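You operate a simulated robot arm through the tools that you are given. There is no shell and no other tool. Be economical: measure what you need, move in short steps, check, and stop when the job is done.

You are at the controls of a simulated robot arm. One attempt, no reset.

TASK
Take lid and sieve off, set the pan under the loupe, knob at far.
Fine: lid and sieve on the bench; pan first, then slide the lens plate over it; spill none; leave the other lid, sieve and pan alone.

Only the result counts: the job must be done as asked and must still hold three seconds after the hand-in. Knocking over, shifting, dropping, spilling or breaking anything else fails it. A push-on lid holds only when it is set on centred and level and pressed home; a screw cap is set on level and turned clockwise until tight.

THE ROBOT
A 6-joint arm with a two-finger parallel gripper, fixed in place. Base frame: the origin is at the foot of the arm, x ahead of it, y to its left, z up. Units: cm, degrees, N and s.
Its first joint turns from -66.0 to 66.0 degrees. Payload 2.1 kg.
The tool frame sits at the grasp point between the pads (the TCP): z along the fingers, y along the line on which they close. The tips reach 3 cm beyond it. The gripper opens to 9.4 cm. The fingers are 2.8 cm wide and 1 cm thick; the gripper's body (5 by 9.6 cm) begins 5.5 cm behind the TCP.
Orientation is told as [roll, pitch, yaw] about the base's x, y, z axes, in that order, counted from this pose: with the fingers straight down and closing along the base's y, the tool's x points along the base's -x, its y along +y and its z along -z.

THE INTERFACE
- The arm moves only by the tool nudge_tool. Its argument "plan" is a list of rows, each a list of 7 numbers: the shift along the tool's x, y, z in units of 500 mm (1.0 is 500 mm), then the turn, a rotation vector about the tool's x, y, z in units of 45 degrees (1.0 is 45 degrees), then the closure, from 0 (fully open) to 1 (shut). In form: [[dx, dy, dz, ax, ay, az, claw], ...]. A call has 1 to 12 rows; each row is the pose to reach, as a shift and turn from the pose commanded when the call began, along the tool's axes at that moment. A call with a number of a shift or a turn outside -1 to 1 is refused whole. A row lasts 0.2 s, in which the tool goes at most 5 cm and 8.6 degrees; a call with a longer step from one row to the next is refused whole, and so is a gripper value outside its range. A pose out of reach is approached as far as the arm can. The call stops where the force on the tool passes 70 N (or 10 N more than at its start, if that is more) or the arm is blocked; 0.2 s more then pass. Each finger travels about 7.2 cm/s and halts on what it meets, pressing with about 41 N; the grip force reading is that of the motor and also rises with nothing between the fingers. The clock runs only during rows and for 0.2 s after the last one: add rows that repeat a pose to give the fingers time. It gives the time, the measured TCP pose, the force on the tool (base axes), the opening and the grip force at its end, in the units of the frame above (readings bear some noise).
- Cameras (640 x 400 px; columns grow to the right, rows downward): "scene" is fixed at [-0.56, -35.64, 47.17]; the picture's right is [1.00, 0.07, 0.00], its down [0.05, -0.68, -0.73] and it looks along [-0.05, 0.73, -0.68] (base axes); focal length 214 px, centre (320, 200). "wrist" rides on the gripper at [7.6, 1.4, -10.3] in the tool frame; the picture's right is [-0.18, 0.98, 0.00], its down [-0.75, -0.14, -0.64] and it looks along [-0.63, -0.12, 0.77] (tool axes); focal length 243 px, centre (320, 200). There is no depth. A picture from a camera that has moved, and an enlarged one, comes with that camera's place and axes in the base frame and with its lens.
- capture(camera): a new picture of that camera. It takes no simulated time.
- inspect(camera, box): a new picture of the part [left, top, right, bottom] of that camera's present view, enlarged. It takes no simulated time.
- hand_in(): hands the job in; it is judged then, once.

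Work in short steps. Places have to be worked out from the pictures, the camera data and where the tool is seen: move nearer, look again, correct. Check each grasp and each placing, and mend what went wrong. You have 120 turns and 84 pictures in all, those below and enlarged ones among them. Open the gripper and draw the arm clear of the work before you hand the job in, unless the task says otherwise; then end with one line.

The tools are called after "Call:" as a command line: name --pt "numbers of a row" for each row, then --argument value for the rest, lists and objects as JSON in quotes. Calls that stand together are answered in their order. nudge_tool: Moves the arm, as the interface text tells. Its arguments: {"type":"object","properties":{"plan":{"type":"array","items":{"type":"array","items":{"type":"number"}}}},"required":["plan"]} The other tools are called the same way: capture (camera) takes a picture; inspect (camera, box) takes an enlarged picture of a part of a camera's view; hand_in () hands the job in.

At the start:

```text
t: 0.0
eef_pos: [38.03, 5.16, 33.68]
tcp_rot: [0.1, -0.1, 0.0]
wrist_force: [-0.1, -0.4, -0.6]
grip_width: 9.43
grasp_force: 0.1
```

scene: 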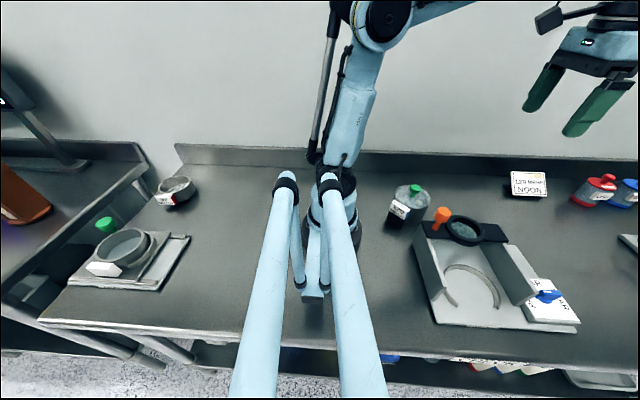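
wrist: 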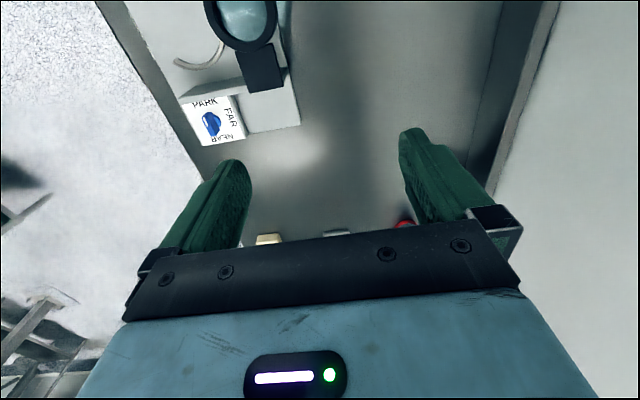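

I'll start by looking at the scene enlarged, at the left and right work groups.

Call:
inspect --camera "scene" --box '[370, 160, 610, 340]'

Call:
inspect --camera "scene" --box '[40, 160, 240, 310]'

```text
2.22 times, centred on (490, 250) of scene
camera zoom: at [-0.56, -35.64, 47.17], right [1.0, 0.07, 0.0], down [0.05, -0.68, -0.73], along [-0.05, 0.73, -0.68], focal length 477 px, centre (-58, 89)
```

zoom: 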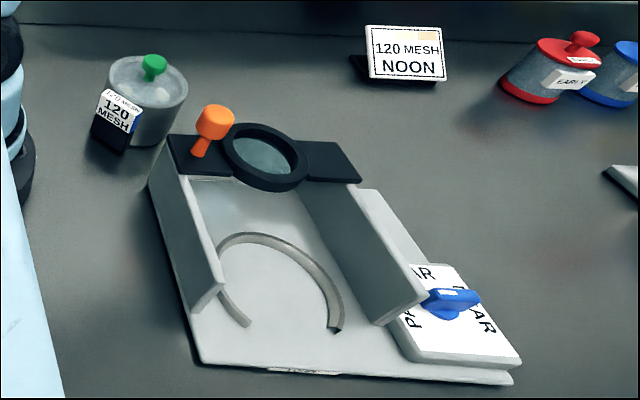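

```text
2.67 times, centred on (140, 235) of scene
camera zoom: at [-0.56, -35.64, 47.17], right [1.0, 0.07, 0.0], down [0.05, -0.68, -0.73], along [-0.05, 0.73, -0.68], focal length 572 px, centre (800, 107)
```

zoom: 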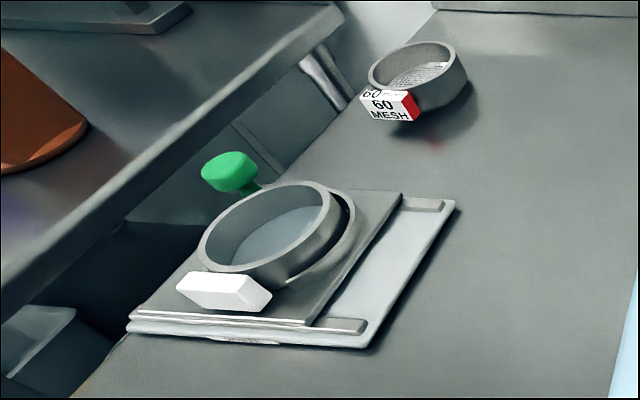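

The marked sample seems to be 120 MESH / NOON. I'll pitch the gripper so that the wrist camera looks straight down on the loupe fixture and the stack.

Call:
nudge_tool --pt "0 0 0 0 0.17 0 0" --pt "0 0 0 0 0.34 0 0" --pt "0 0 0 0 0.51 0 0" --pt "0 0 0 0 0.68 0 0" --pt "0 0 0 0 0.85 0 0" --pt "0 0 0 0 1 0 0"

Call:
capture --camera "wrist"

```text
t: 1.4
eef_pos: [38.06, 5.25, 33.61]
tcp_rot: [0.2, 25.4, 0.0]
wrist_force: [-0.9, -0.4, 0.3]
grip_width: 9.41
grasp_force: 0.0
out of reach, approached as far as the arm can: row 4, 5, 6
```

```text
79 pictures are left
camera wrist: at [35.52, 6.59, 46.23], right [0.17, 0.98, -0.08], down [0.96, -0.14, 0.26], along [0.24, -0.11, -0.96], focal length 243 px, centre (320, 200)
```

wrist: 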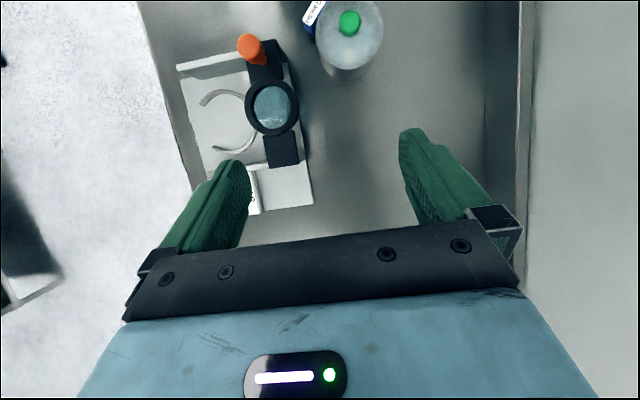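

The stack with green knob is near (22,10) and the loupe fixture lies around (30,-12). I'll enlarge the fixture and stack in this view.

Call:
inspect --camera "wrist" --box '[150, 0, 410, 220]'

Call:
inspect --camera "scene" --box '[500, 150, 640, 270]'

```text
1.82 times, centred on (280, 110) of wrist
camera zoom: at [35.52, 6.59, 46.23], right [0.17, 0.98, -0.08], down [0.96, -0.14, 0.26], along [0.24, -0.11, -0.96], focal length 441 px, centre (393, 364)
```

zoom: 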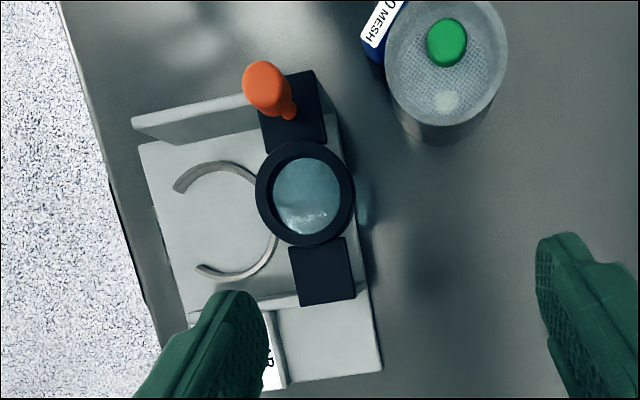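

```text
3.33 times, centred on (570, 210) of scene
camera zoom: at [-0.56, -35.64, 47.17], right [1.0, 0.07, 0.0], down [0.05, -0.68, -0.73], along [-0.05, 0.73, -0.68], focal length 715 px, centre (-513, 167)
```

zoom: 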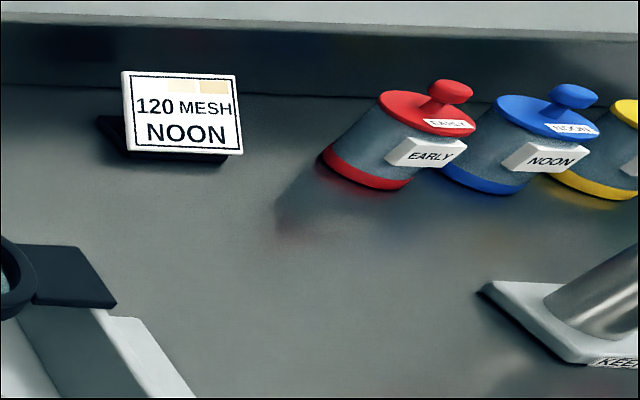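

I'll level the tool again, and see how the pitch command is counted.

Call:
nudge_tool --pt "0 0 0 0 -0.19 0 0" --pt "0 0 0 0 -0.38 0 0" --pt "0 0 0 0 -0.564 0 0" --pt "0 0 0 0 -0.564 0 0"

```text
t: 2.4
eef_pos: [38.03, 5.0, 33.65]
tcp_rot: [0.2, -0.2, 0.1]
wrist_force: [-0.4, 0.5, -0.2]
grip_width: 9.39
grasp_force: 0.0
```

The command clamps to the reached pose, which is convenient. Next I move toward above the stack to test the inner reach.

Call:
nudge_tool --pt "0.08 0.025 0.043 0 0 0 0" --pt "0.16 0.05 0.086 0 0 0 0" --pt "0.24 0.075 0.13 0 0 0 0" --pt "0.32 0.1 0.173 0 0 0 0" --pt "0.32 0.1 0.173 0 0 0 0"

Call:
capture --camera "wrist"

```text
t: 3.6
eef_pos: [21.84, 10.23, 24.93]
tcp_rot: [0.2, 0.0, 0.0]
wrist_force: [0.3, -1.0, -0.5]
grip_width: 9.42
grasp_force: 0.2
```

```text
76 pictures are left
camera wrist: at [14.28, 11.54, 35.21], right [0.18, 0.98, 0.0], down [0.75, -0.14, 0.64], along [0.63, -0.12, -0.77], focal length 243 px, centre (320, 200)
```

wrist: 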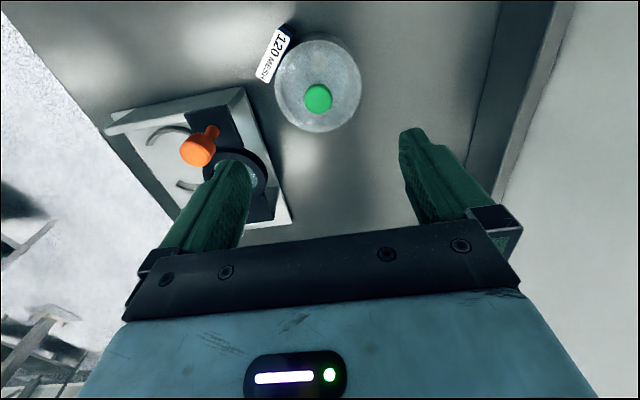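

The stack is well seen; enlarging it, and looking at the scene view too.

Call:
inspect --camera "wrist" --box '[220, 10, 400, 150]'

Call:
inspect --camera "scene" --box '[370, 160, 470, 240]'

```text
2.86 times, centred on (310, 80) of wrist
camera zoom: at [14.28, 11.54, 35.21], right [0.18, 0.98, 0.0], down [0.75, -0.14, 0.64], along [0.63, -0.12, -0.77], focal length 693 px, centre (349, 543)
```

zoom: 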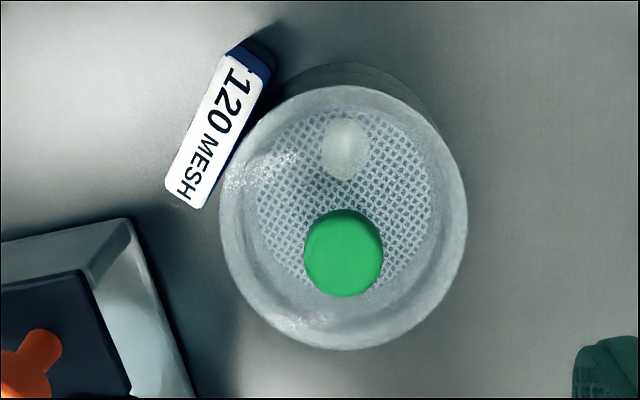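

```text
5.00 times, centred on (420, 200) of scene
camera zoom: at [-0.56, -35.64, 47.17], right [1.0, 0.07, 0.0], down [0.05, -0.68, -0.73], along [-0.05, 0.73, -0.68], focal length 1072 px, centre (-180, 200)
```

zoom: 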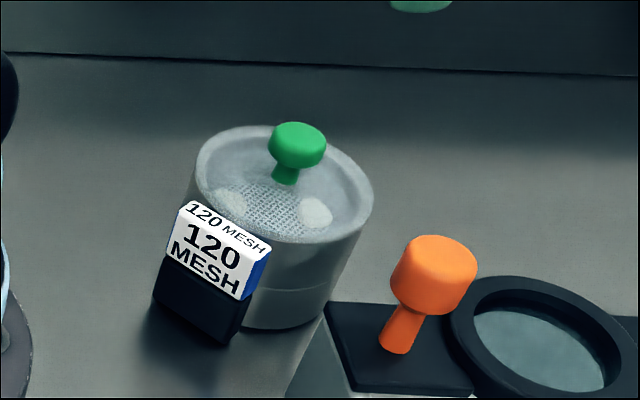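

The stack: lid plane at z≈7.7, green knob head at about (21.9, 9.9, 10.2), handles of sieve and pan one above the other at azimuth ≈ -131°. I descend open over the knob, with tips staying above the lid.

Call:
nudge_tool --pt "-0.001 -0.004 0.07 0 0 0 0" --pt "-0.002 -0.007 0.14 0 0 0 0" --pt "-0.002 -0.007 0.2 0 0 0 0" --pt "-0.002 -0.007 0.24 0 0 0 0" --pt "-0.002 -0.007 0.24 0 0 0 0"

Call:
capture --camera "wrist"

Call:
inspect --camera "scene" --box '[360, 130, 480, 230]'

```text
t: 4.8
eef_pos: [22.1, 9.92, 12.9]
tcp_rot: [0.2, 0.0, -0.1]
wrist_force: [0.3, 1.0, -0.5]
grip_width: 9.38
grasp_force: 0.1
```

```text
73 pictures are left
camera wrist: at [14.48, 11.28, 23.14], right [0.18, 0.98, 0.0], down [0.75, -0.14, 0.64], along [0.63, -0.12, -0.77], focal length 243 px, centre (320, 200)
```

wrist: 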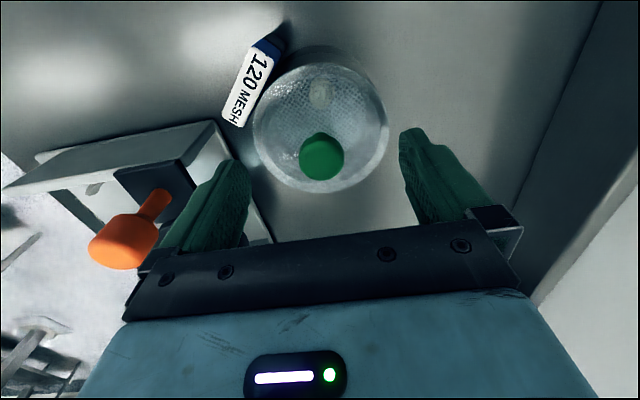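

```text
4.00 times, centred on (420, 180) of scene
camera zoom: at [-0.56, -35.64, 47.17], right [1.0, 0.07, 0.0], down [0.05, -0.68, -0.73], along [-0.05, 0.73, -0.68], focal length 858 px, centre (-80, 280)
```

zoom: 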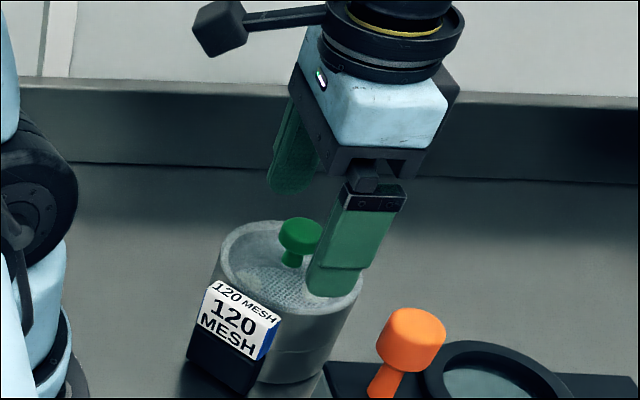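

Knob head at (21.9, 10.0, ~9.8); descend to z≈11.2 and close on it.

Call:
nudge_tool --pt "0.004 0.001 0.034 0 0 0 0" --pt "0.004 0.001 0.034 0 0 0 0.5" --pt "0.004 0.001 0.034 0 0 0 1" --pt "0.004 0.001 0.034 0 0 0 1" --pt "0.004 0.001 0.034 0 0 0 1" --pt "0.004 0.001 0.034 0 0 0 1"

Call:
inspect --camera "scene" --box '[360, 130, 480, 230]'

```text
t: 6.2
eef_pos: [21.88, 9.95, 11.3]
tcp_rot: [0.2, 0.0, 0.0]
wrist_force: [-0.1, 0.1, 0.1]
grip_width: 2.56
grasp_force: 40.9
```

```text
4.00 times, centred on (420, 180) of scene
camera zoom: at [-0.56, -35.64, 47.17], right [1.0, 0.07, 0.0], down [0.05, -0.68, -0.73], along [-0.05, 0.73, -0.68], focal length 858 px, centre (-80, 280)
```

zoom: 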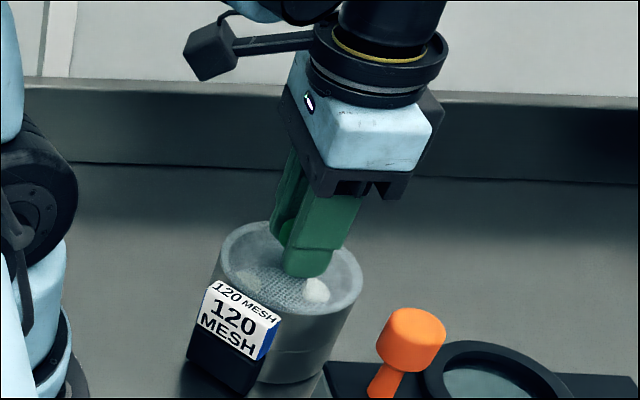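

Knob held (2.56 cm). Lift gently straight up a little and check that only the lid comes.

Call:
nudge_tool --pt "0 0 -0.005 0 0 0 1" --pt "0 0 -0.01 0 0 0 1" --pt "0 0 -0.02 0 0 0 1" --pt "0 0 -0.03 0 0 0 1" --pt "0 0 -0.04 0 0 0 1"

Call:
inspect --camera "scene" --box '[360, 130, 480, 230]'

```text
t: 7.4
eef_pos: [21.92, 9.99, 13.33]
tcp_rot: [0.3, 0.1, 0.0]
wrist_force: [-0.1, -0.1, -1.2]
grip_width: 2.53
grasp_force: 41.1
```

```text
4.00 times, centred on (420, 180) of scene
camera zoom: at [-0.56, -35.64, 47.17], right [1.0, 0.07, 0.0], down [0.05, -0.68, -0.73], along [-0.05, 0.73, -0.68], focal length 858 px, centre (-80, 280)
```

zoom: 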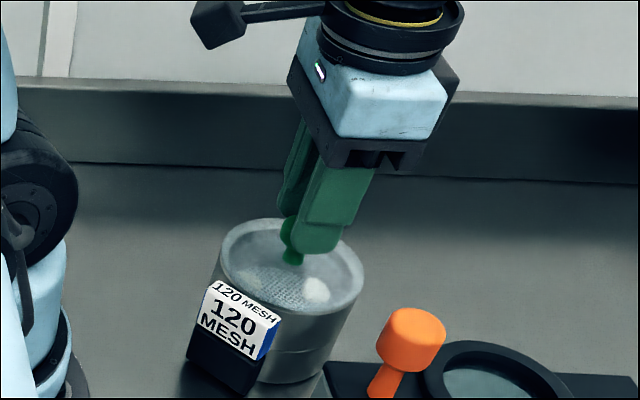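

Unclear whether the lid rose; the rim looks nearly unmoved. Look closely with both cameras.

Call:
capture --camera "wrist"

Call:
inspect --camera "scene" --box '[385, 175, 465, 235]'

```text
69 pictures are left
camera wrist: at [14.26, 11.3, 23.64], right [0.18, 0.98, 0.0], down [0.75, -0.14, 0.64], along [0.63, -0.12, -0.77], focal length 243 px, centre (320, 200)
```

wrist: 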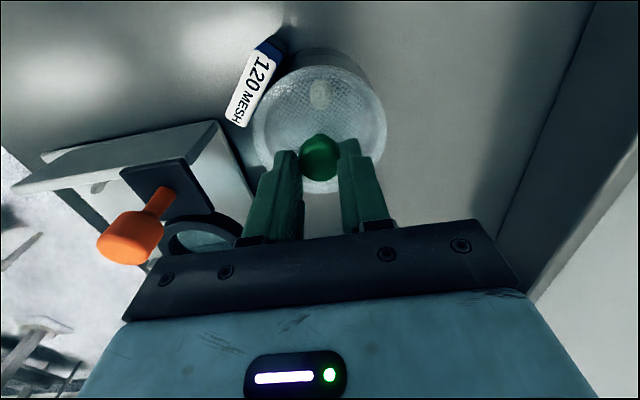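

```text
6.67 times, centred on (425, 205) of scene
camera zoom: at [-0.56, -35.64, 47.17], right [1.0, 0.07, 0.0], down [0.05, -0.68, -0.73], along [-0.05, 0.73, -0.68], focal length 1430 px, centre (-380, 167)
```

zoom: 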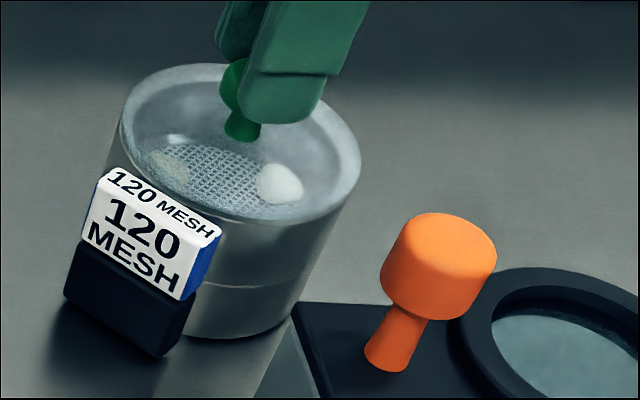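

The fingers slipped up the knob (about 2 cm) and the lid is still on. I regrip deeper, then pull in tiny steps watching the force.

Call:
nudge_tool --pt "0 0 0 0 0 0 0.5" --pt "0 0 0 0 0 0 0.5" --pt "0 0 0.025 0 0 0 0.5" --pt "0 0 0.046 0 0 0 0.5" --pt "0 0 0.046 0 0 0 1" --pt "0 0 0.046 0 0 0 1" --pt "0 0 0.046 0 0 0 1" --pt "0 0 0.046 0 0 0 1"

Call:
nudge_tool --pt "0 0 -0.002 0 0 0 1" --pt "0 0 -0.004 0 0 0 1"

Call:
nudge_tool --pt "0 0 -0.002 0 0 0 1" --pt "0 0 -0.004 0 0 0 1"

```text
t: 9.2
eef_pos: [21.89, 9.75, 11.05]
tcp_rot: [0.2, -0.1, 0.1]
wrist_force: [0.6, -0.3, -0.3]
grip_width: 2.54
grasp_force: 41.0
```

```text
t: 9.8
eef_pos: [22.04, 9.84, 11.21]
tcp_rot: [0.2, 0.1, 0.0]
wrist_force: [-0.3, -0.7, -0.3]
grip_width: 2.58
grasp_force: 41.1
```

```text
t: 10.4
eef_pos: [22.04, 9.9, 11.34]
tcp_rot: [0.1, 0.1, 0.0]
wrist_force: [-0.4, -0.4, -0.4]
grip_width: 2.59
grasp_force: 41.2
```

No resistance at all. Check the picture.

Call:
capture --camera "wrist"

Call:
inspect --camera "scene" --box '[385, 175, 465, 235]'

```text
67 pictures are left
camera wrist: at [14.32, 11.23, 21.72], right [0.18, 0.98, 0.0], down [0.75, -0.14, 0.64], along [0.63, -0.12, -0.77], focal length 243 px, centre (320, 200)
```

wrist: 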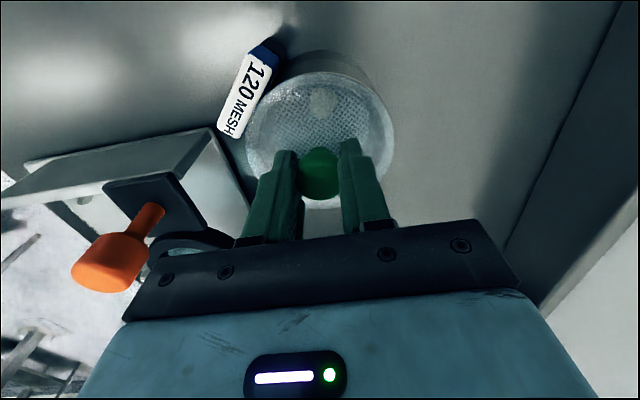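

```text
6.67 times, centred on (425, 205) of scene
camera zoom: at [-0.56, -35.64, 47.17], right [1.0, 0.07, 0.0], down [0.05, -0.68, -0.73], along [-0.05, 0.73, -0.68], focal length 1430 px, centre (-380, 167)
```

zoom: 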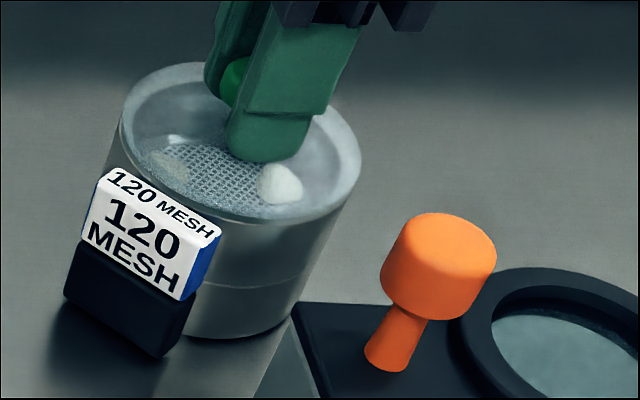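

Ambiguous. I continue slowly upward 1.2 cm and look again.

Call:
nudge_tool --pt "0 0 -0.004 0 0 0 1" --pt "0 0 -0.008 0 0 0 1" --pt "0 0 -0.012 0 0 0 1" --pt "0 0 -0.016 0 0 0 1" --pt "0 0 -0.02 0 0 0 1" --pt "0 0 -0.024 0 0 0 1"

Call:
inspect --camera "scene" --box '[385, 175, 465, 235]'

Call:
inspect --camera "wrist" --box '[220, 20, 420, 220]'

```text
t: 11.8
eef_pos: [22.0, 9.74, 12.68]
tcp_rot: [0.1, 0.0, -0.1]
wrist_force: [0.5, 0.8, -1.3]
grip_width: 2.55
grasp_force: 41.0
```

```text
6.67 times, centred on (425, 205) of scene
camera zoom: at [-0.56, -35.64, 47.17], right [1.0, 0.07, 0.0], down [0.05, -0.68, -0.73], along [-0.05, 0.73, -0.68], focal length 1430 px, centre (-380, 167)
```

zoom: 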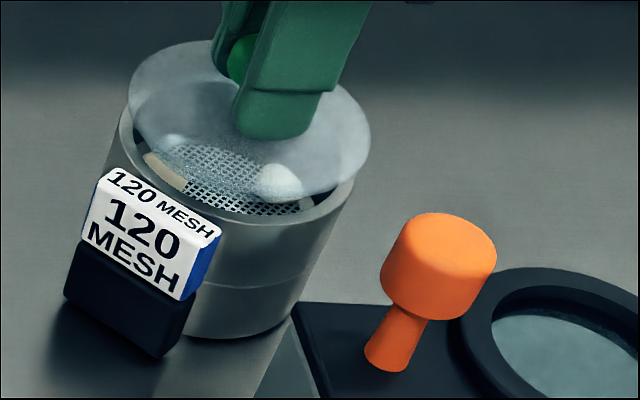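

```text
2.00 times, centred on (320, 120) of wrist
camera zoom: at [14.27, 11.21, 22.9], right [0.18, 0.98, 0.0], down [0.75, -0.14, 0.64], along [0.63, -0.12, -0.77], focal length 485 px, centre (320, 360)
```

zoom: 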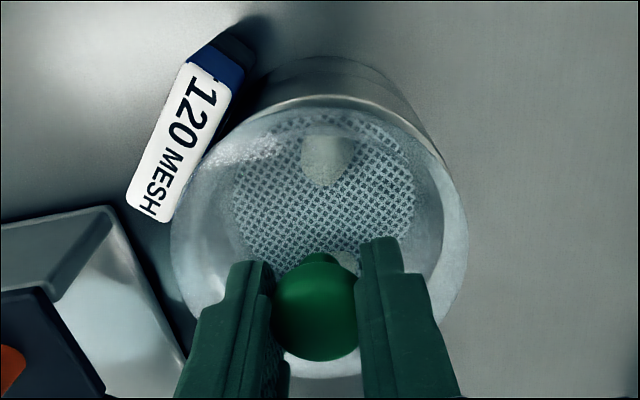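

Now the lid is free and in the grip. I raise it and carry it to an empty bench area near (40, 14).

Call:
nudge_tool --pt "0 0 -0.03 0 0 0 1" --pt "0 0 -0.06 0 0 0 1" --pt "0 0 -0.1 0 0 0 1" --pt "-0.05 0.01 -0.12 0 0 0 1" --pt "-0.11 0.025 -0.12 0 0 0 1" --pt "-0.18 0.04 -0.12 0 0 0 1" --pt "-0.25 0.06 -0.12 0 0 0 1" --pt "-0.31 0.075 -0.12 0 0 0 1" --pt "-0.36 0.085 -0.12 0 0 0 1" --pt "-0.36 0.085 -0.12 0 0 0 1"

Call:
capture --camera "scene"

Call:
capture --camera "wrist"

```text
t: 14.0
eef_pos: [40.11, 14.31, 18.56]
tcp_rot: [0.1, 0.1, 0.0]
wrist_force: [-0.2, -0.2, -1.3]
grip_width: 2.58
grasp_force: 41.4
```

```text
63 pictures are left
```

scene: 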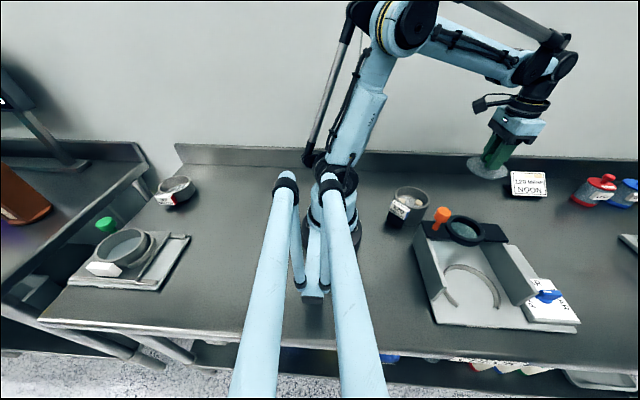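

```text
62 pictures are left
camera wrist: at [32.4, 15.63, 28.87], right [0.18, 0.98, 0.0], down [0.75, -0.14, 0.64], along [0.63, -0.12, -0.77], focal length 243 px, centre (320, 200)
```

wrist: 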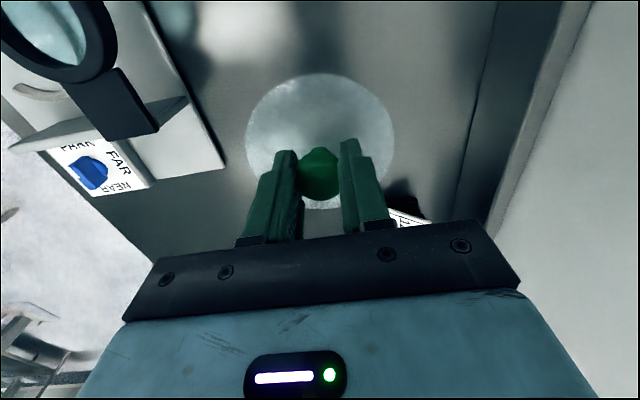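

The lid hangs level over empty bench. Descend to just above the bench.

Call:
nudge_tool --pt "0 0 0.06 0 0 0 1" --pt "0 0 0.12 0 0 0 1" --pt "0 0 0.18 0 0 0 1" --pt "0 0 0.23 0 0 0 1" --pt "0 0 0.26 0 0 0 1" --pt "0 0 0.26 0 0 0 1"

Call:
inspect --camera "scene" --box '[440, 130, 560, 220]'

```text
t: 15.4
eef_pos: [39.99, 14.24, 5.55]
tcp_rot: [0.2, 0.1, 0.0]
wrist_force: [-0.3, -0.1, -1.2]
grip_width: 2.57
grasp_force: 40.9
```

```text
4.44 times, centred on (500, 175) of scene
camera zoom: at [-0.56, -35.64, 47.17], right [1.0, 0.07, 0.0], down [0.05, -0.68, -0.73], along [-0.05, 0.73, -0.68], focal length 953 px, centre (-480, 311)
```

zoom: 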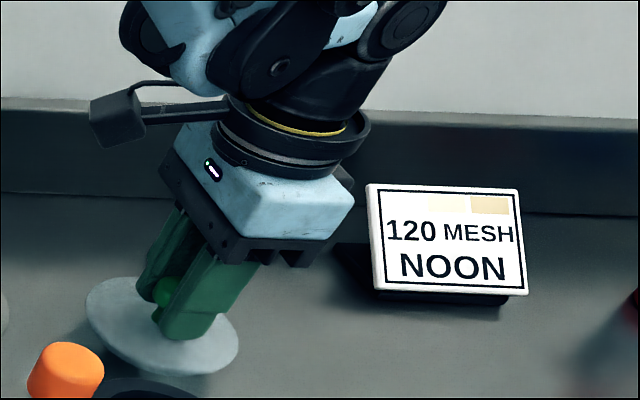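

Still hanging freely; continue in small downward steps checking force.

Call:
nudge_tool --pt "0 0 0.006 0 0 0 1" --pt "0 0 0.012 0 0 0 1" --pt "0 0 0.018 0 0 0 1"

Call:
nudge_tool --pt "0 0 0.005 0 0 0 1" --pt "0 0 0.01 0 0 0 1"

Call:
inspect --camera "scene" --box '[440, 150, 530, 220]'

```text
t: 16.2
eef_pos: [39.99, 14.22, 4.76]
tcp_rot: [0.2, -0.1, 0.0]
wrist_force: [0.3, 0.6, 12.7]
grip_width: 2.57
grasp_force: 41.3
```

```text
t: 16.8
eef_pos: [39.94, 14.19, 4.47]
tcp_rot: [0.3, -0.1, 0.1]
wrist_force: [-1.2, 2.3, 69.4]
grip_width: 2.62
grasp_force: 40.9
```

```text
5.71 times, centred on (485, 185) of scene
camera zoom: at [-0.59, -35.65, 47.16], right [1.0, 0.07, 0.0], down [0.05, -0.68, -0.73], along [-0.05, 0.73, -0.68], focal length 1226 px, centre (-623, 286)
```

zoom: 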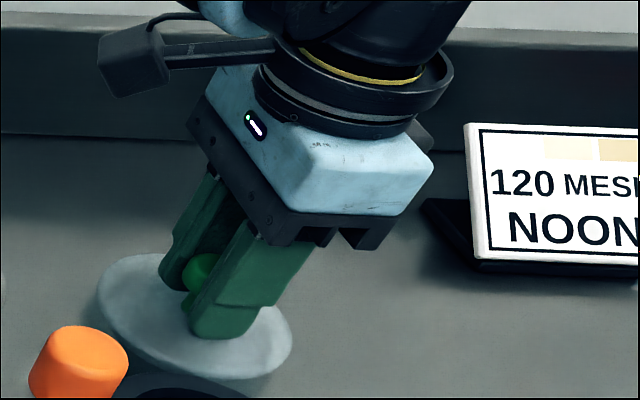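

Lid is on the bench (contact at TCP z≈4.8). Relieve the pressure, open and rise.

Call:
nudge_tool --pt "0 0 -0.006 0 0 0 1" --pt "0 0 -0.006 0 0 0 0.4" --pt "0 0 -0.006 0 0 0 0.1" --pt "0 0 -0.006 0 0 0 0.1" --pt "0 0 -0.08 0 0 0 0.1" --pt "0 0 -0.16 0 0 0 0.1" --pt "0 0 -0.24 0 0 0 0.1" --pt "0 0 -0.3 0 0 0 0.1"

Call:
capture --camera "scene"

```text
t: 18.6
eef_pos: [39.79, 13.89, 19.4]
tcp_rot: [0.2, 0.1, 0.1]
wrist_force: [0.0, 1.0, 0.6]
grip_width: 8.43
grasp_force: 0.0
```

```text
59 pictures are left
```

scene: 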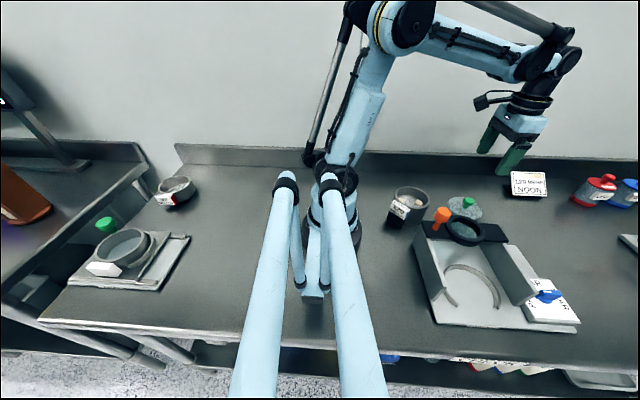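

Lid rests on the bench. Next the sieve: move above its handle (~(17.8, 5.9)) while yawing about +50° so the fingers close along the handle's length.

Call:
nudge_tool --pt "0.072 -0.026 0 0 0 -0.17 0.1" --pt "0.144 -0.052 0 0 0 -0.34 0.1" --pt "0.216 -0.078 0 0 0 -0.51 0.1" --pt "0.288 -0.104 0 0 0 -0.68 0.1" --pt "0.36 -0.13 0 0 0 -0.85 0.2" --pt "0.43 -0.152 0 0 0 -1.0 0.3" --pt "0.43 -0.152 0 0 0 -1.0 0.3"

Call:
capture --camera "wrist"

```text
t: 20.2
eef_pos: [18.27, 6.36, 19.29]
tcp_rot: [0.1, -0.2, 45.1]
wrist_force: [-0.5, -0.2, -0.3]
grip_width: 6.6
grasp_force: 0.1
```

```text
58 pictures are left
camera wrist: at [11.95, 1.94, 29.48], right [-0.57, 0.82, 0.0], down [0.63, 0.43, 0.64], along [0.53, 0.37, -0.77], focal length 243 px, centre (320, 200)
```

wrist: 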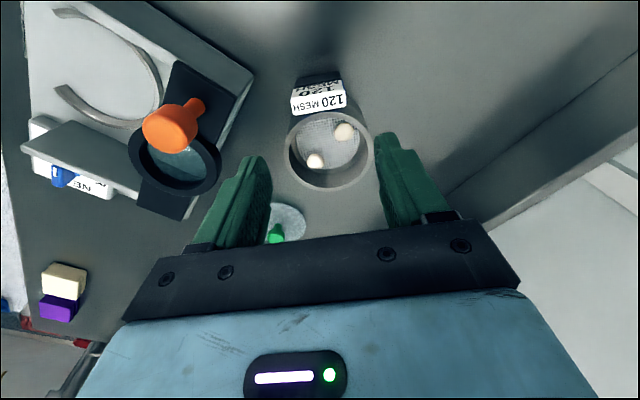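

Sieve holds two pale pieces which must stay in it. Enlarge the handle area.

Call:
inspect --camera "wrist" --box '[260, 50, 400, 210]'

Call:
inspect --camera "scene" --box '[380, 170, 460, 235]'

```text
2.50 times, centred on (330, 130) of wrist
camera zoom: at [11.95, 1.94, 29.48], right [-0.57, 0.82, 0.0], down [0.63, 0.43, 0.64], along [0.53, 0.37, -0.77], focal length 606 px, centre (295, 375)
```

zoom: 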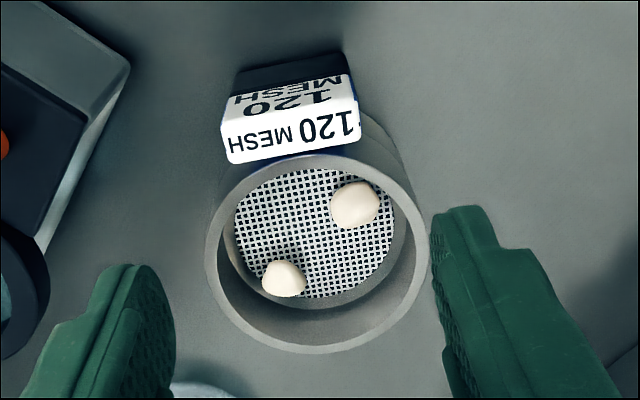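

```text
6.15 times, centred on (420, 202) of scene
camera zoom: at [-0.56, -35.64, 47.17], right [1.0, 0.07, 0.0], down [0.05, -0.68, -0.73], along [-0.05, 0.73, -0.68], focal length 1320 px, centre (-295, 185)
```

zoom: 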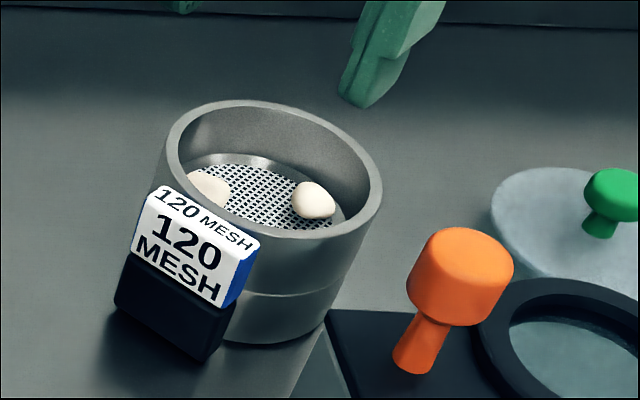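

Handle centre ≈ (18.0, 6.1), z 4.6–7.8, orientation ≈ 44°; ring centre ≈ (21.6, 9.8). I'll hover slightly outward of it at (17.55, 5.75), tips just above the handle, and check.

Call:
nudge_tool --pt "0.01 0.001 0.05 0 0 0 0.3" --pt "0.019 0.002 0.1 0 0 0 0.3" --pt "0.019 0.002 0.155 0 0 0 0.3" --pt "0.019 0.002 0.155 0 0 0 0.3"

Call:
capture --camera "wrist"

Call:
inspect --camera "scene" --box '[370, 160, 460, 235]'

```text
t: 21.2
eef_pos: [17.58, 6.06, 11.63]
tcp_rot: [0.2, -0.1, 45.0]
wrist_force: [0.6, 0.5, 0.8]
grip_width: 6.58
grasp_force: 0.0
```

```text
55 pictures are left
camera wrist: at [11.14, 1.58, 21.83], right [-0.56, 0.83, 0.0], down [0.63, 0.43, 0.64], along [0.53, 0.37, -0.77], focal length 243 px, centre (320, 200)
```

wrist: 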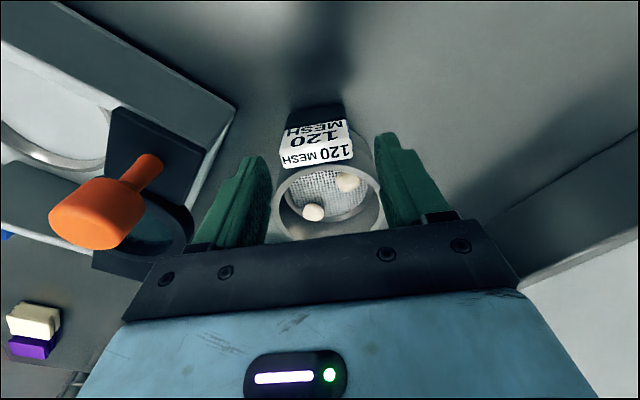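

```text
5.33 times, centred on (415, 198) of scene
camera zoom: at [-0.56, -35.64, 47.17], right [1.0, 0.07, 0.0], down [0.05, -0.68, -0.73], along [-0.05, 0.73, -0.68], focal length 1144 px, centre (-187, 213)
```

zoom: 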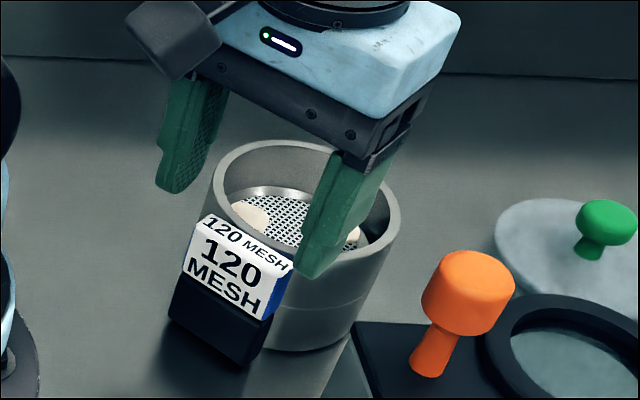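

Aligned. Descend so the tips reach z≈5.0 and close on the sieve handle.

Call:
nudge_tool --pt "0.002 0 0.03 0 0 0 0.3" --pt "0.002 0 0.055 0 0 0 0.3" --pt "0.002 0 0.071 0 0 0 0.3" --pt "0.002 0 0.071 0 0 0 0.6" --pt "0.002 0 0.071 0 0 0 1" --pt "0.002 0 0.071 0 0 0 1" --pt "0.002 0 0.071 0 0 0 1"

Call:
inspect --camera "scene" --box '[370, 160, 460, 235]'

```text
t: 22.8
eef_pos: [17.48, 5.81, 8.01]
tcp_rot: [0.0, -0.2, 44.9]
wrist_force: [0.9, -0.3, 1.6]
grip_width: 4.9
grasp_force: 41.2
```

```text
5.33 times, centred on (415, 198) of scene
camera zoom: at [-0.56, -35.64, 47.17], right [1.0, 0.07, 0.0], down [0.05, -0.68, -0.73], along [-0.05, 0.73, -0.68], focal length 1144 px, centre (-187, 213)
```

zoom: 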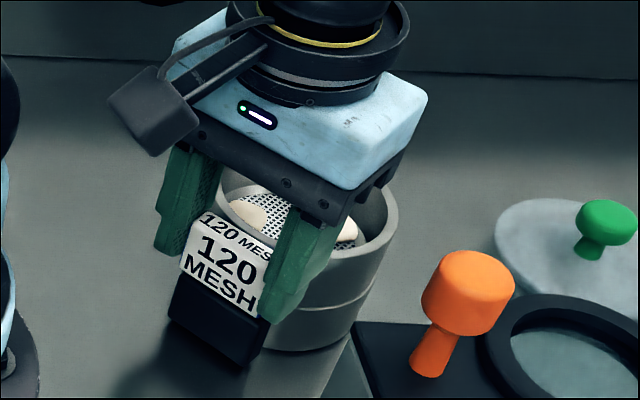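

Gripped at 4.9 cm. Lift very slowly a centimetre and check the sieve separates from the pan.

Call:
nudge_tool --pt "0 0 -0.002 0 0 0 1" --pt "0 0 -0.004 0 0 0 1" --pt "0 0 -0.007 0 0 0 1" --pt "0 0 -0.01 0 0 0 1" --pt "0 0 -0.015 0 0 0 1" --pt "0 0 -0.02 0 0 0 1"

Call:
inspect --camera "scene" --box '[370, 160, 460, 235]'

```text
t: 24.2
eef_pos: [17.44, 5.89, 9.02]
tcp_rot: [0.1, -0.2, 45.0]
wrist_force: [-0.5, 0.3, -1.3]
grip_width: 4.89
grasp_force: 41.0
```

```text
5.33 times, centred on (415, 198) of scene
camera zoom: at [-0.56, -35.64, 47.17], right [1.0, 0.07, 0.0], down [0.05, -0.68, -0.73], along [-0.05, 0.73, -0.68], focal length 1144 px, centre (-187, 213)
```

zoom: 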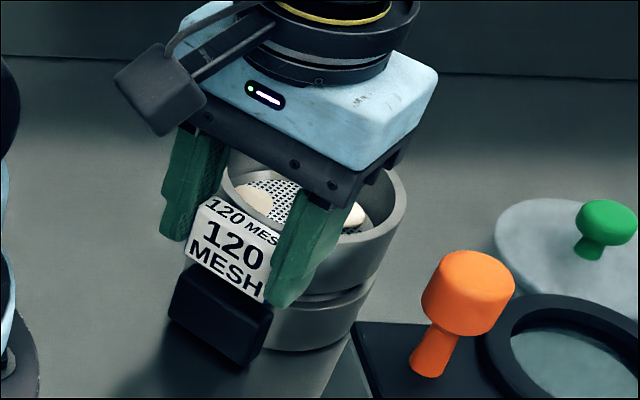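

The sieve separates cleanly and level. Raise it 9 cm gently.

Call:
nudge_tool --pt "0 0 -0.01 0 0 0 1" --pt "0 0 -0.03 0 0 0 1" --pt "0 0 -0.055 0 0 0 1" --pt "0 0 -0.085 0 0 0 1" --pt "0 0 -0.115 0 0 0 1" --pt "0 0 -0.145 0 0 0 1" --pt "0 0 -0.17 0 0 0 1" --pt "0 0 -0.185 0 0 0 1" --pt "0 0 -0.19 0 0 0 1"

Call:
nudge_tool --pt "-0.01 -0.009 0 0 0 0 1" --pt "-0.035 -0.03 0 0 0 0 1" --pt "-0.075 -0.063 0 0 0 0 1" --pt "-0.125 -0.104 0 0 0 0 1" --pt "-0.18 -0.15 0 0 0 0 1" --pt "-0.24 -0.2 0 0 0 0 1" --pt "-0.3 -0.25 0 0 0 0 1" --pt "-0.36 -0.3 0 0 0 0 1" --pt "-0.415 -0.345 0 0 0 0 1" --pt "-0.46 -0.382 0 0 0 0 1" --pt "-0.49 -0.407 0 0 0 0 1" --pt "-0.51 -0.424 0 0 0 0 1"

Call:
capture --camera "scene"

Call:
capture --camera "wrist"

```text
t: 26.2
eef_pos: [17.46, 5.82, 18.45]
tcp_rot: [0.1, -0.3, 45.0]
wrist_force: [-0.5, -0.3, -2.1]
grip_width: 4.93
grasp_force: 41.7
```

```text
t: 28.8
eef_pos: [50.71, 8.9, 18.38]
tcp_rot: [0.1, -0.1, 45.0]
wrist_force: [0.1, 0.3, -1.3]
grip_width: 4.92
grasp_force: 40.8
```

```text
51 pictures are left
```

scene: 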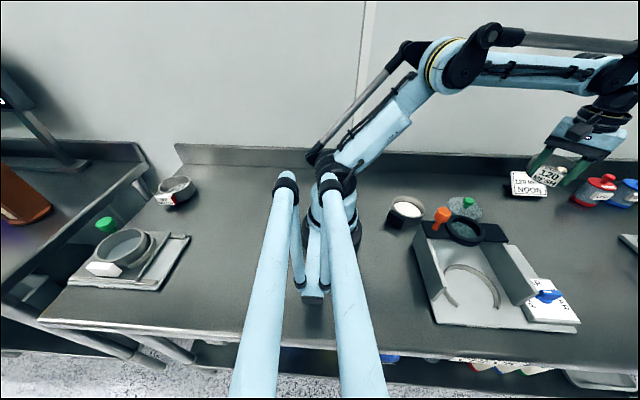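

```text
50 pictures are left
camera wrist: at [44.19, 4.47, 28.71], right [-0.56, 0.83, 0.0], down [0.63, 0.43, 0.64], along [0.53, 0.37, -0.77], focal length 243 px, centre (320, 200)
```

wrist: 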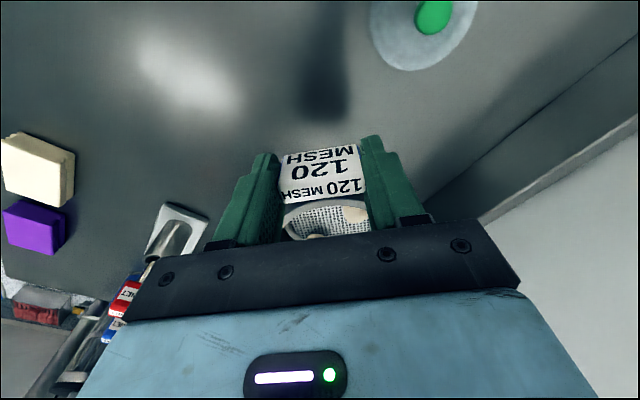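

The sieve hangs level with its pieces inside, above clear bench. Descend to TCP z≈6.8.

Call:
nudge_tool --pt "0 0 0.015 0 0 0 1" --pt "0 0 0.045 0 0 0 1" --pt "0 0 0.085 0 0 0 1" --pt "0 0 0.125 0 0 0 1" --pt "0 0 0.165 0 0 0 1" --pt "0 0 0.2 0 0 0 1" --pt "0 0 0.222 0 0 0 1" --pt "0 0 0.232 0 0 0 1" --pt "0 0 0.232 0 0 0 1"

Call:
inspect --camera "scene" --box '[500, 120, 620, 220]'

```text
t: 30.8
eef_pos: [50.48, 8.96, 6.95]
tcp_rot: [0.1, -0.2, 44.9]
wrist_force: [0.2, 1.3, -1.0]
grip_width: 4.89
grasp_force: 41.1
```

```text
4.00 times, centred on (560, 170) of scene
camera zoom: at [-0.56, -35.64, 47.17], right [1.0, 0.07, 0.0], down [0.05, -0.68, -0.73], along [-0.05, 0.73, -0.68], focal length 858 px, centre (-640, 320)
```

zoom: 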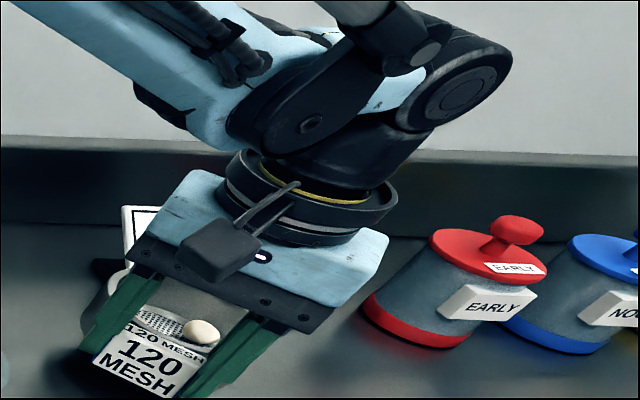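

Still free. Continue in small steps until contact.

Call:
nudge_tool --pt "0 0 0.004 0 0 0 1" --pt "0 0 0.008 0 0 0 1" --pt "0 0 0.012 0 0 0 1"

Call:
nudge_tool --pt "0 0 0.004 0 0 0 1" --pt "0 0 0.008 0 0 0 1"

```text
t: 31.6
eef_pos: [50.71, 8.83, 6.21]
tcp_rot: [0.0, -0.2, 45.0]
wrist_force: [0.0, 0.2, -1.2]
grip_width: 4.94
grasp_force: 41.4
```

```text
t: 32.2
eef_pos: [50.51, 8.76, 5.78]
tcp_rot: [0.2, -0.3, 45.1]
wrist_force: [-0.4, 0.6, -1.4]
grip_width: 4.95
grasp_force: 41.4
```

No contact yet at 5.8; keep stepping.

Call:
nudge_tool --pt "0 0 0.004 0 0 0 1" --pt "0 0 0.008 0 0 0 1"

Call:
nudge_tool --pt "0 0 0.003 0 0 0 1" --pt "0 0 0.006 0 0 0 1"

Call:
capture --camera "wrist"

```text
t: 32.8
eef_pos: [50.6, 8.89, 5.42]
tcp_rot: [0.1, -0.2, 45.0]
wrist_force: [0.1, -0.3, -1.8]
grip_width: 4.93
grasp_force: 41.1
```

```text
t: 33.4
eef_pos: [50.58, 8.93, 5.35]
tcp_rot: [0.2, -0.1, 45.0]
wrist_force: [-5.5, -1.1, 27.6]
grip_width: 4.92
grasp_force: 40.7
```

```text
48 pictures are left
camera wrist: at [44.23, 4.43, 15.55], right [-0.56, 0.83, 0.0], down [0.63, 0.43, 0.64], along [0.53, 0.37, -0.76], focal length 243 px, centre (320, 200)
```

wrist: 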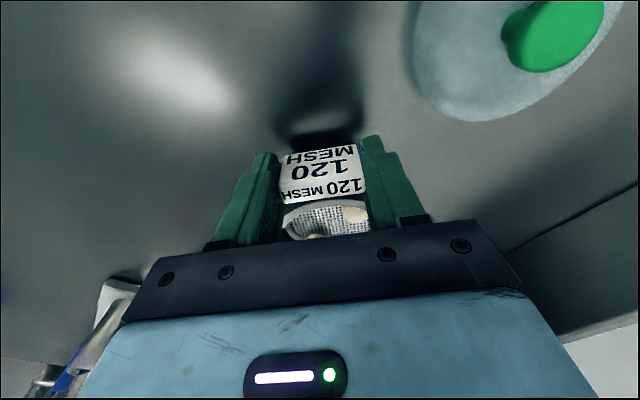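

Contact (27 N at z≈5.35). Relieve, open the fingers and rise straight up.

Call:
nudge_tool --pt "0 0 -0.002 0 0 0 1" --pt "0 0 -0.002 0 0 0 0.4" --pt "0 0 -0.002 0 0 0 0.25" --pt "0 0 -0.002 0 0 0 0.25" --pt "0 0 -0.04 0 0 0 0.25" --pt "0 0 -0.1 0 0 0 0.25" --pt "0 0 -0.18 0 0 0 0.25" --pt "0 0 -0.26 0 0 0 0.25"

Call:
capture --camera "scene"

Call:
capture --camera "wrist"

```text
t: 35.2
eef_pos: [50.66, 8.74, 18.16]
tcp_rot: [0.1, -0.2, 45.0]
wrist_force: [0.1, -0.2, 0.0]
grip_width: 7.03
grasp_force: 0.0
```

```text
47 pictures are left
```

scene: 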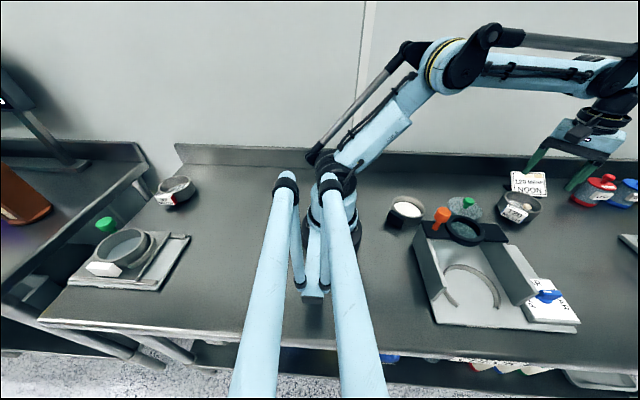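

```text
46 pictures are left
camera wrist: at [44.22, 4.32, 28.38], right [-0.56, 0.83, 0.0], down [0.63, 0.43, 0.64], along [0.53, 0.37, -0.77], focal length 243 px, centre (320, 200)
```

wrist: 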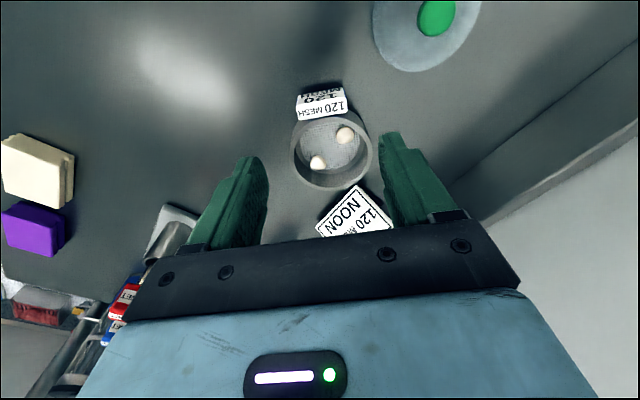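

Sieve stands on the bench with its pieces. Now I move above the fixture (yaw back to 0) to measure the cradle and the dial.

Call:
nudge_tool --pt "0.05 0.001 -0.06 0 0 0.15 0.25" --pt "0.13 0.002 -0.117 0 0 0.3 0.25" --pt "0.21 0.004 -0.117 0 0 0.45 0.25" --pt "0.29 0.006 -0.117 0 0 0.6 0.25" --pt "0.37 0.008 -0.117 0 0 0.75 0.25" --pt "0.45 0.01 -0.117 0 0 0.9 0.25" --pt "0.54 0.012 -0.117 0 0 1 0.25" --pt "0.627 0.0136 -0.117 0 0 1 0.25" --pt "0.627 0.0136 -0.117 0 0 1 0.25"

Call:
capture --camera "wrist"

```text
t: 37.2
eef_pos: [27.82, -12.87, 23.89]
tcp_rot: [0.2, 0.0, -0.1]
wrist_force: [0.6, 0.1, -0.6]
grip_width: 7.02
grasp_force: 0.1
```

```text
45 pictures are left
camera wrist: at [20.2, -11.51, 34.1], right [0.18, 0.98, 0.0], down [0.75, -0.14, 0.64], along [0.63, -0.12, -0.77], focal length 243 px, centre (320, 200)
```

wrist: 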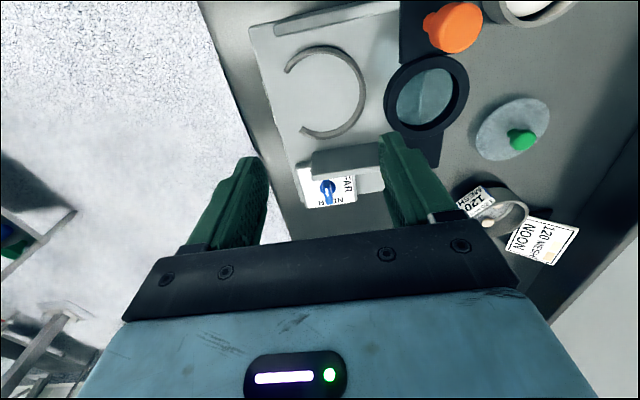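

Call:
inspect --camera "wrist" --box '[240, 0, 480, 220]'

Call:
inspect --camera "scene" --box '[400, 190, 590, 340]'

```text
1.82 times, centred on (360, 110) of wrist
camera zoom: at [20.2, -11.51, 34.1], right [0.18, 0.98, 0.0], down [0.75, -0.14, 0.64], along [0.63, -0.12, -0.77], focal length 441 px, centre (247, 364)
```

zoom: 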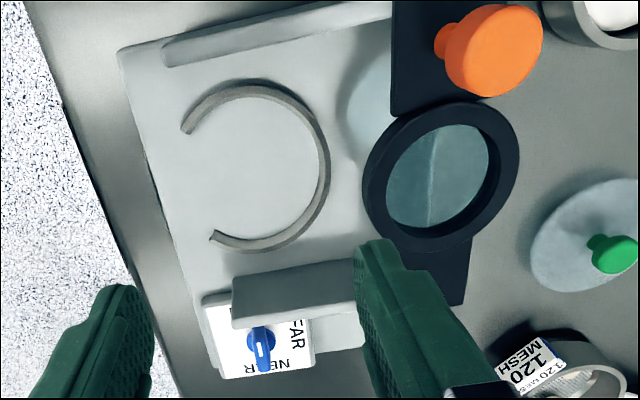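

```text
2.67 times, centred on (495, 265) of scene
camera zoom: at [-0.56, -35.64, 47.17], right [1.0, 0.07, 0.0], down [0.05, -0.68, -0.73], along [-0.05, 0.73, -0.68], focal length 572 px, centre (-147, 27)
```

zoom: 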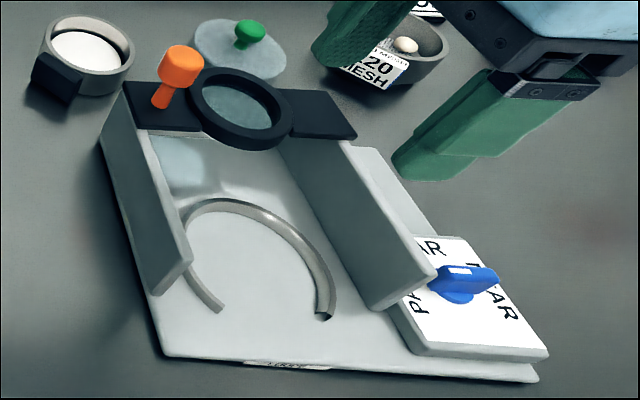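

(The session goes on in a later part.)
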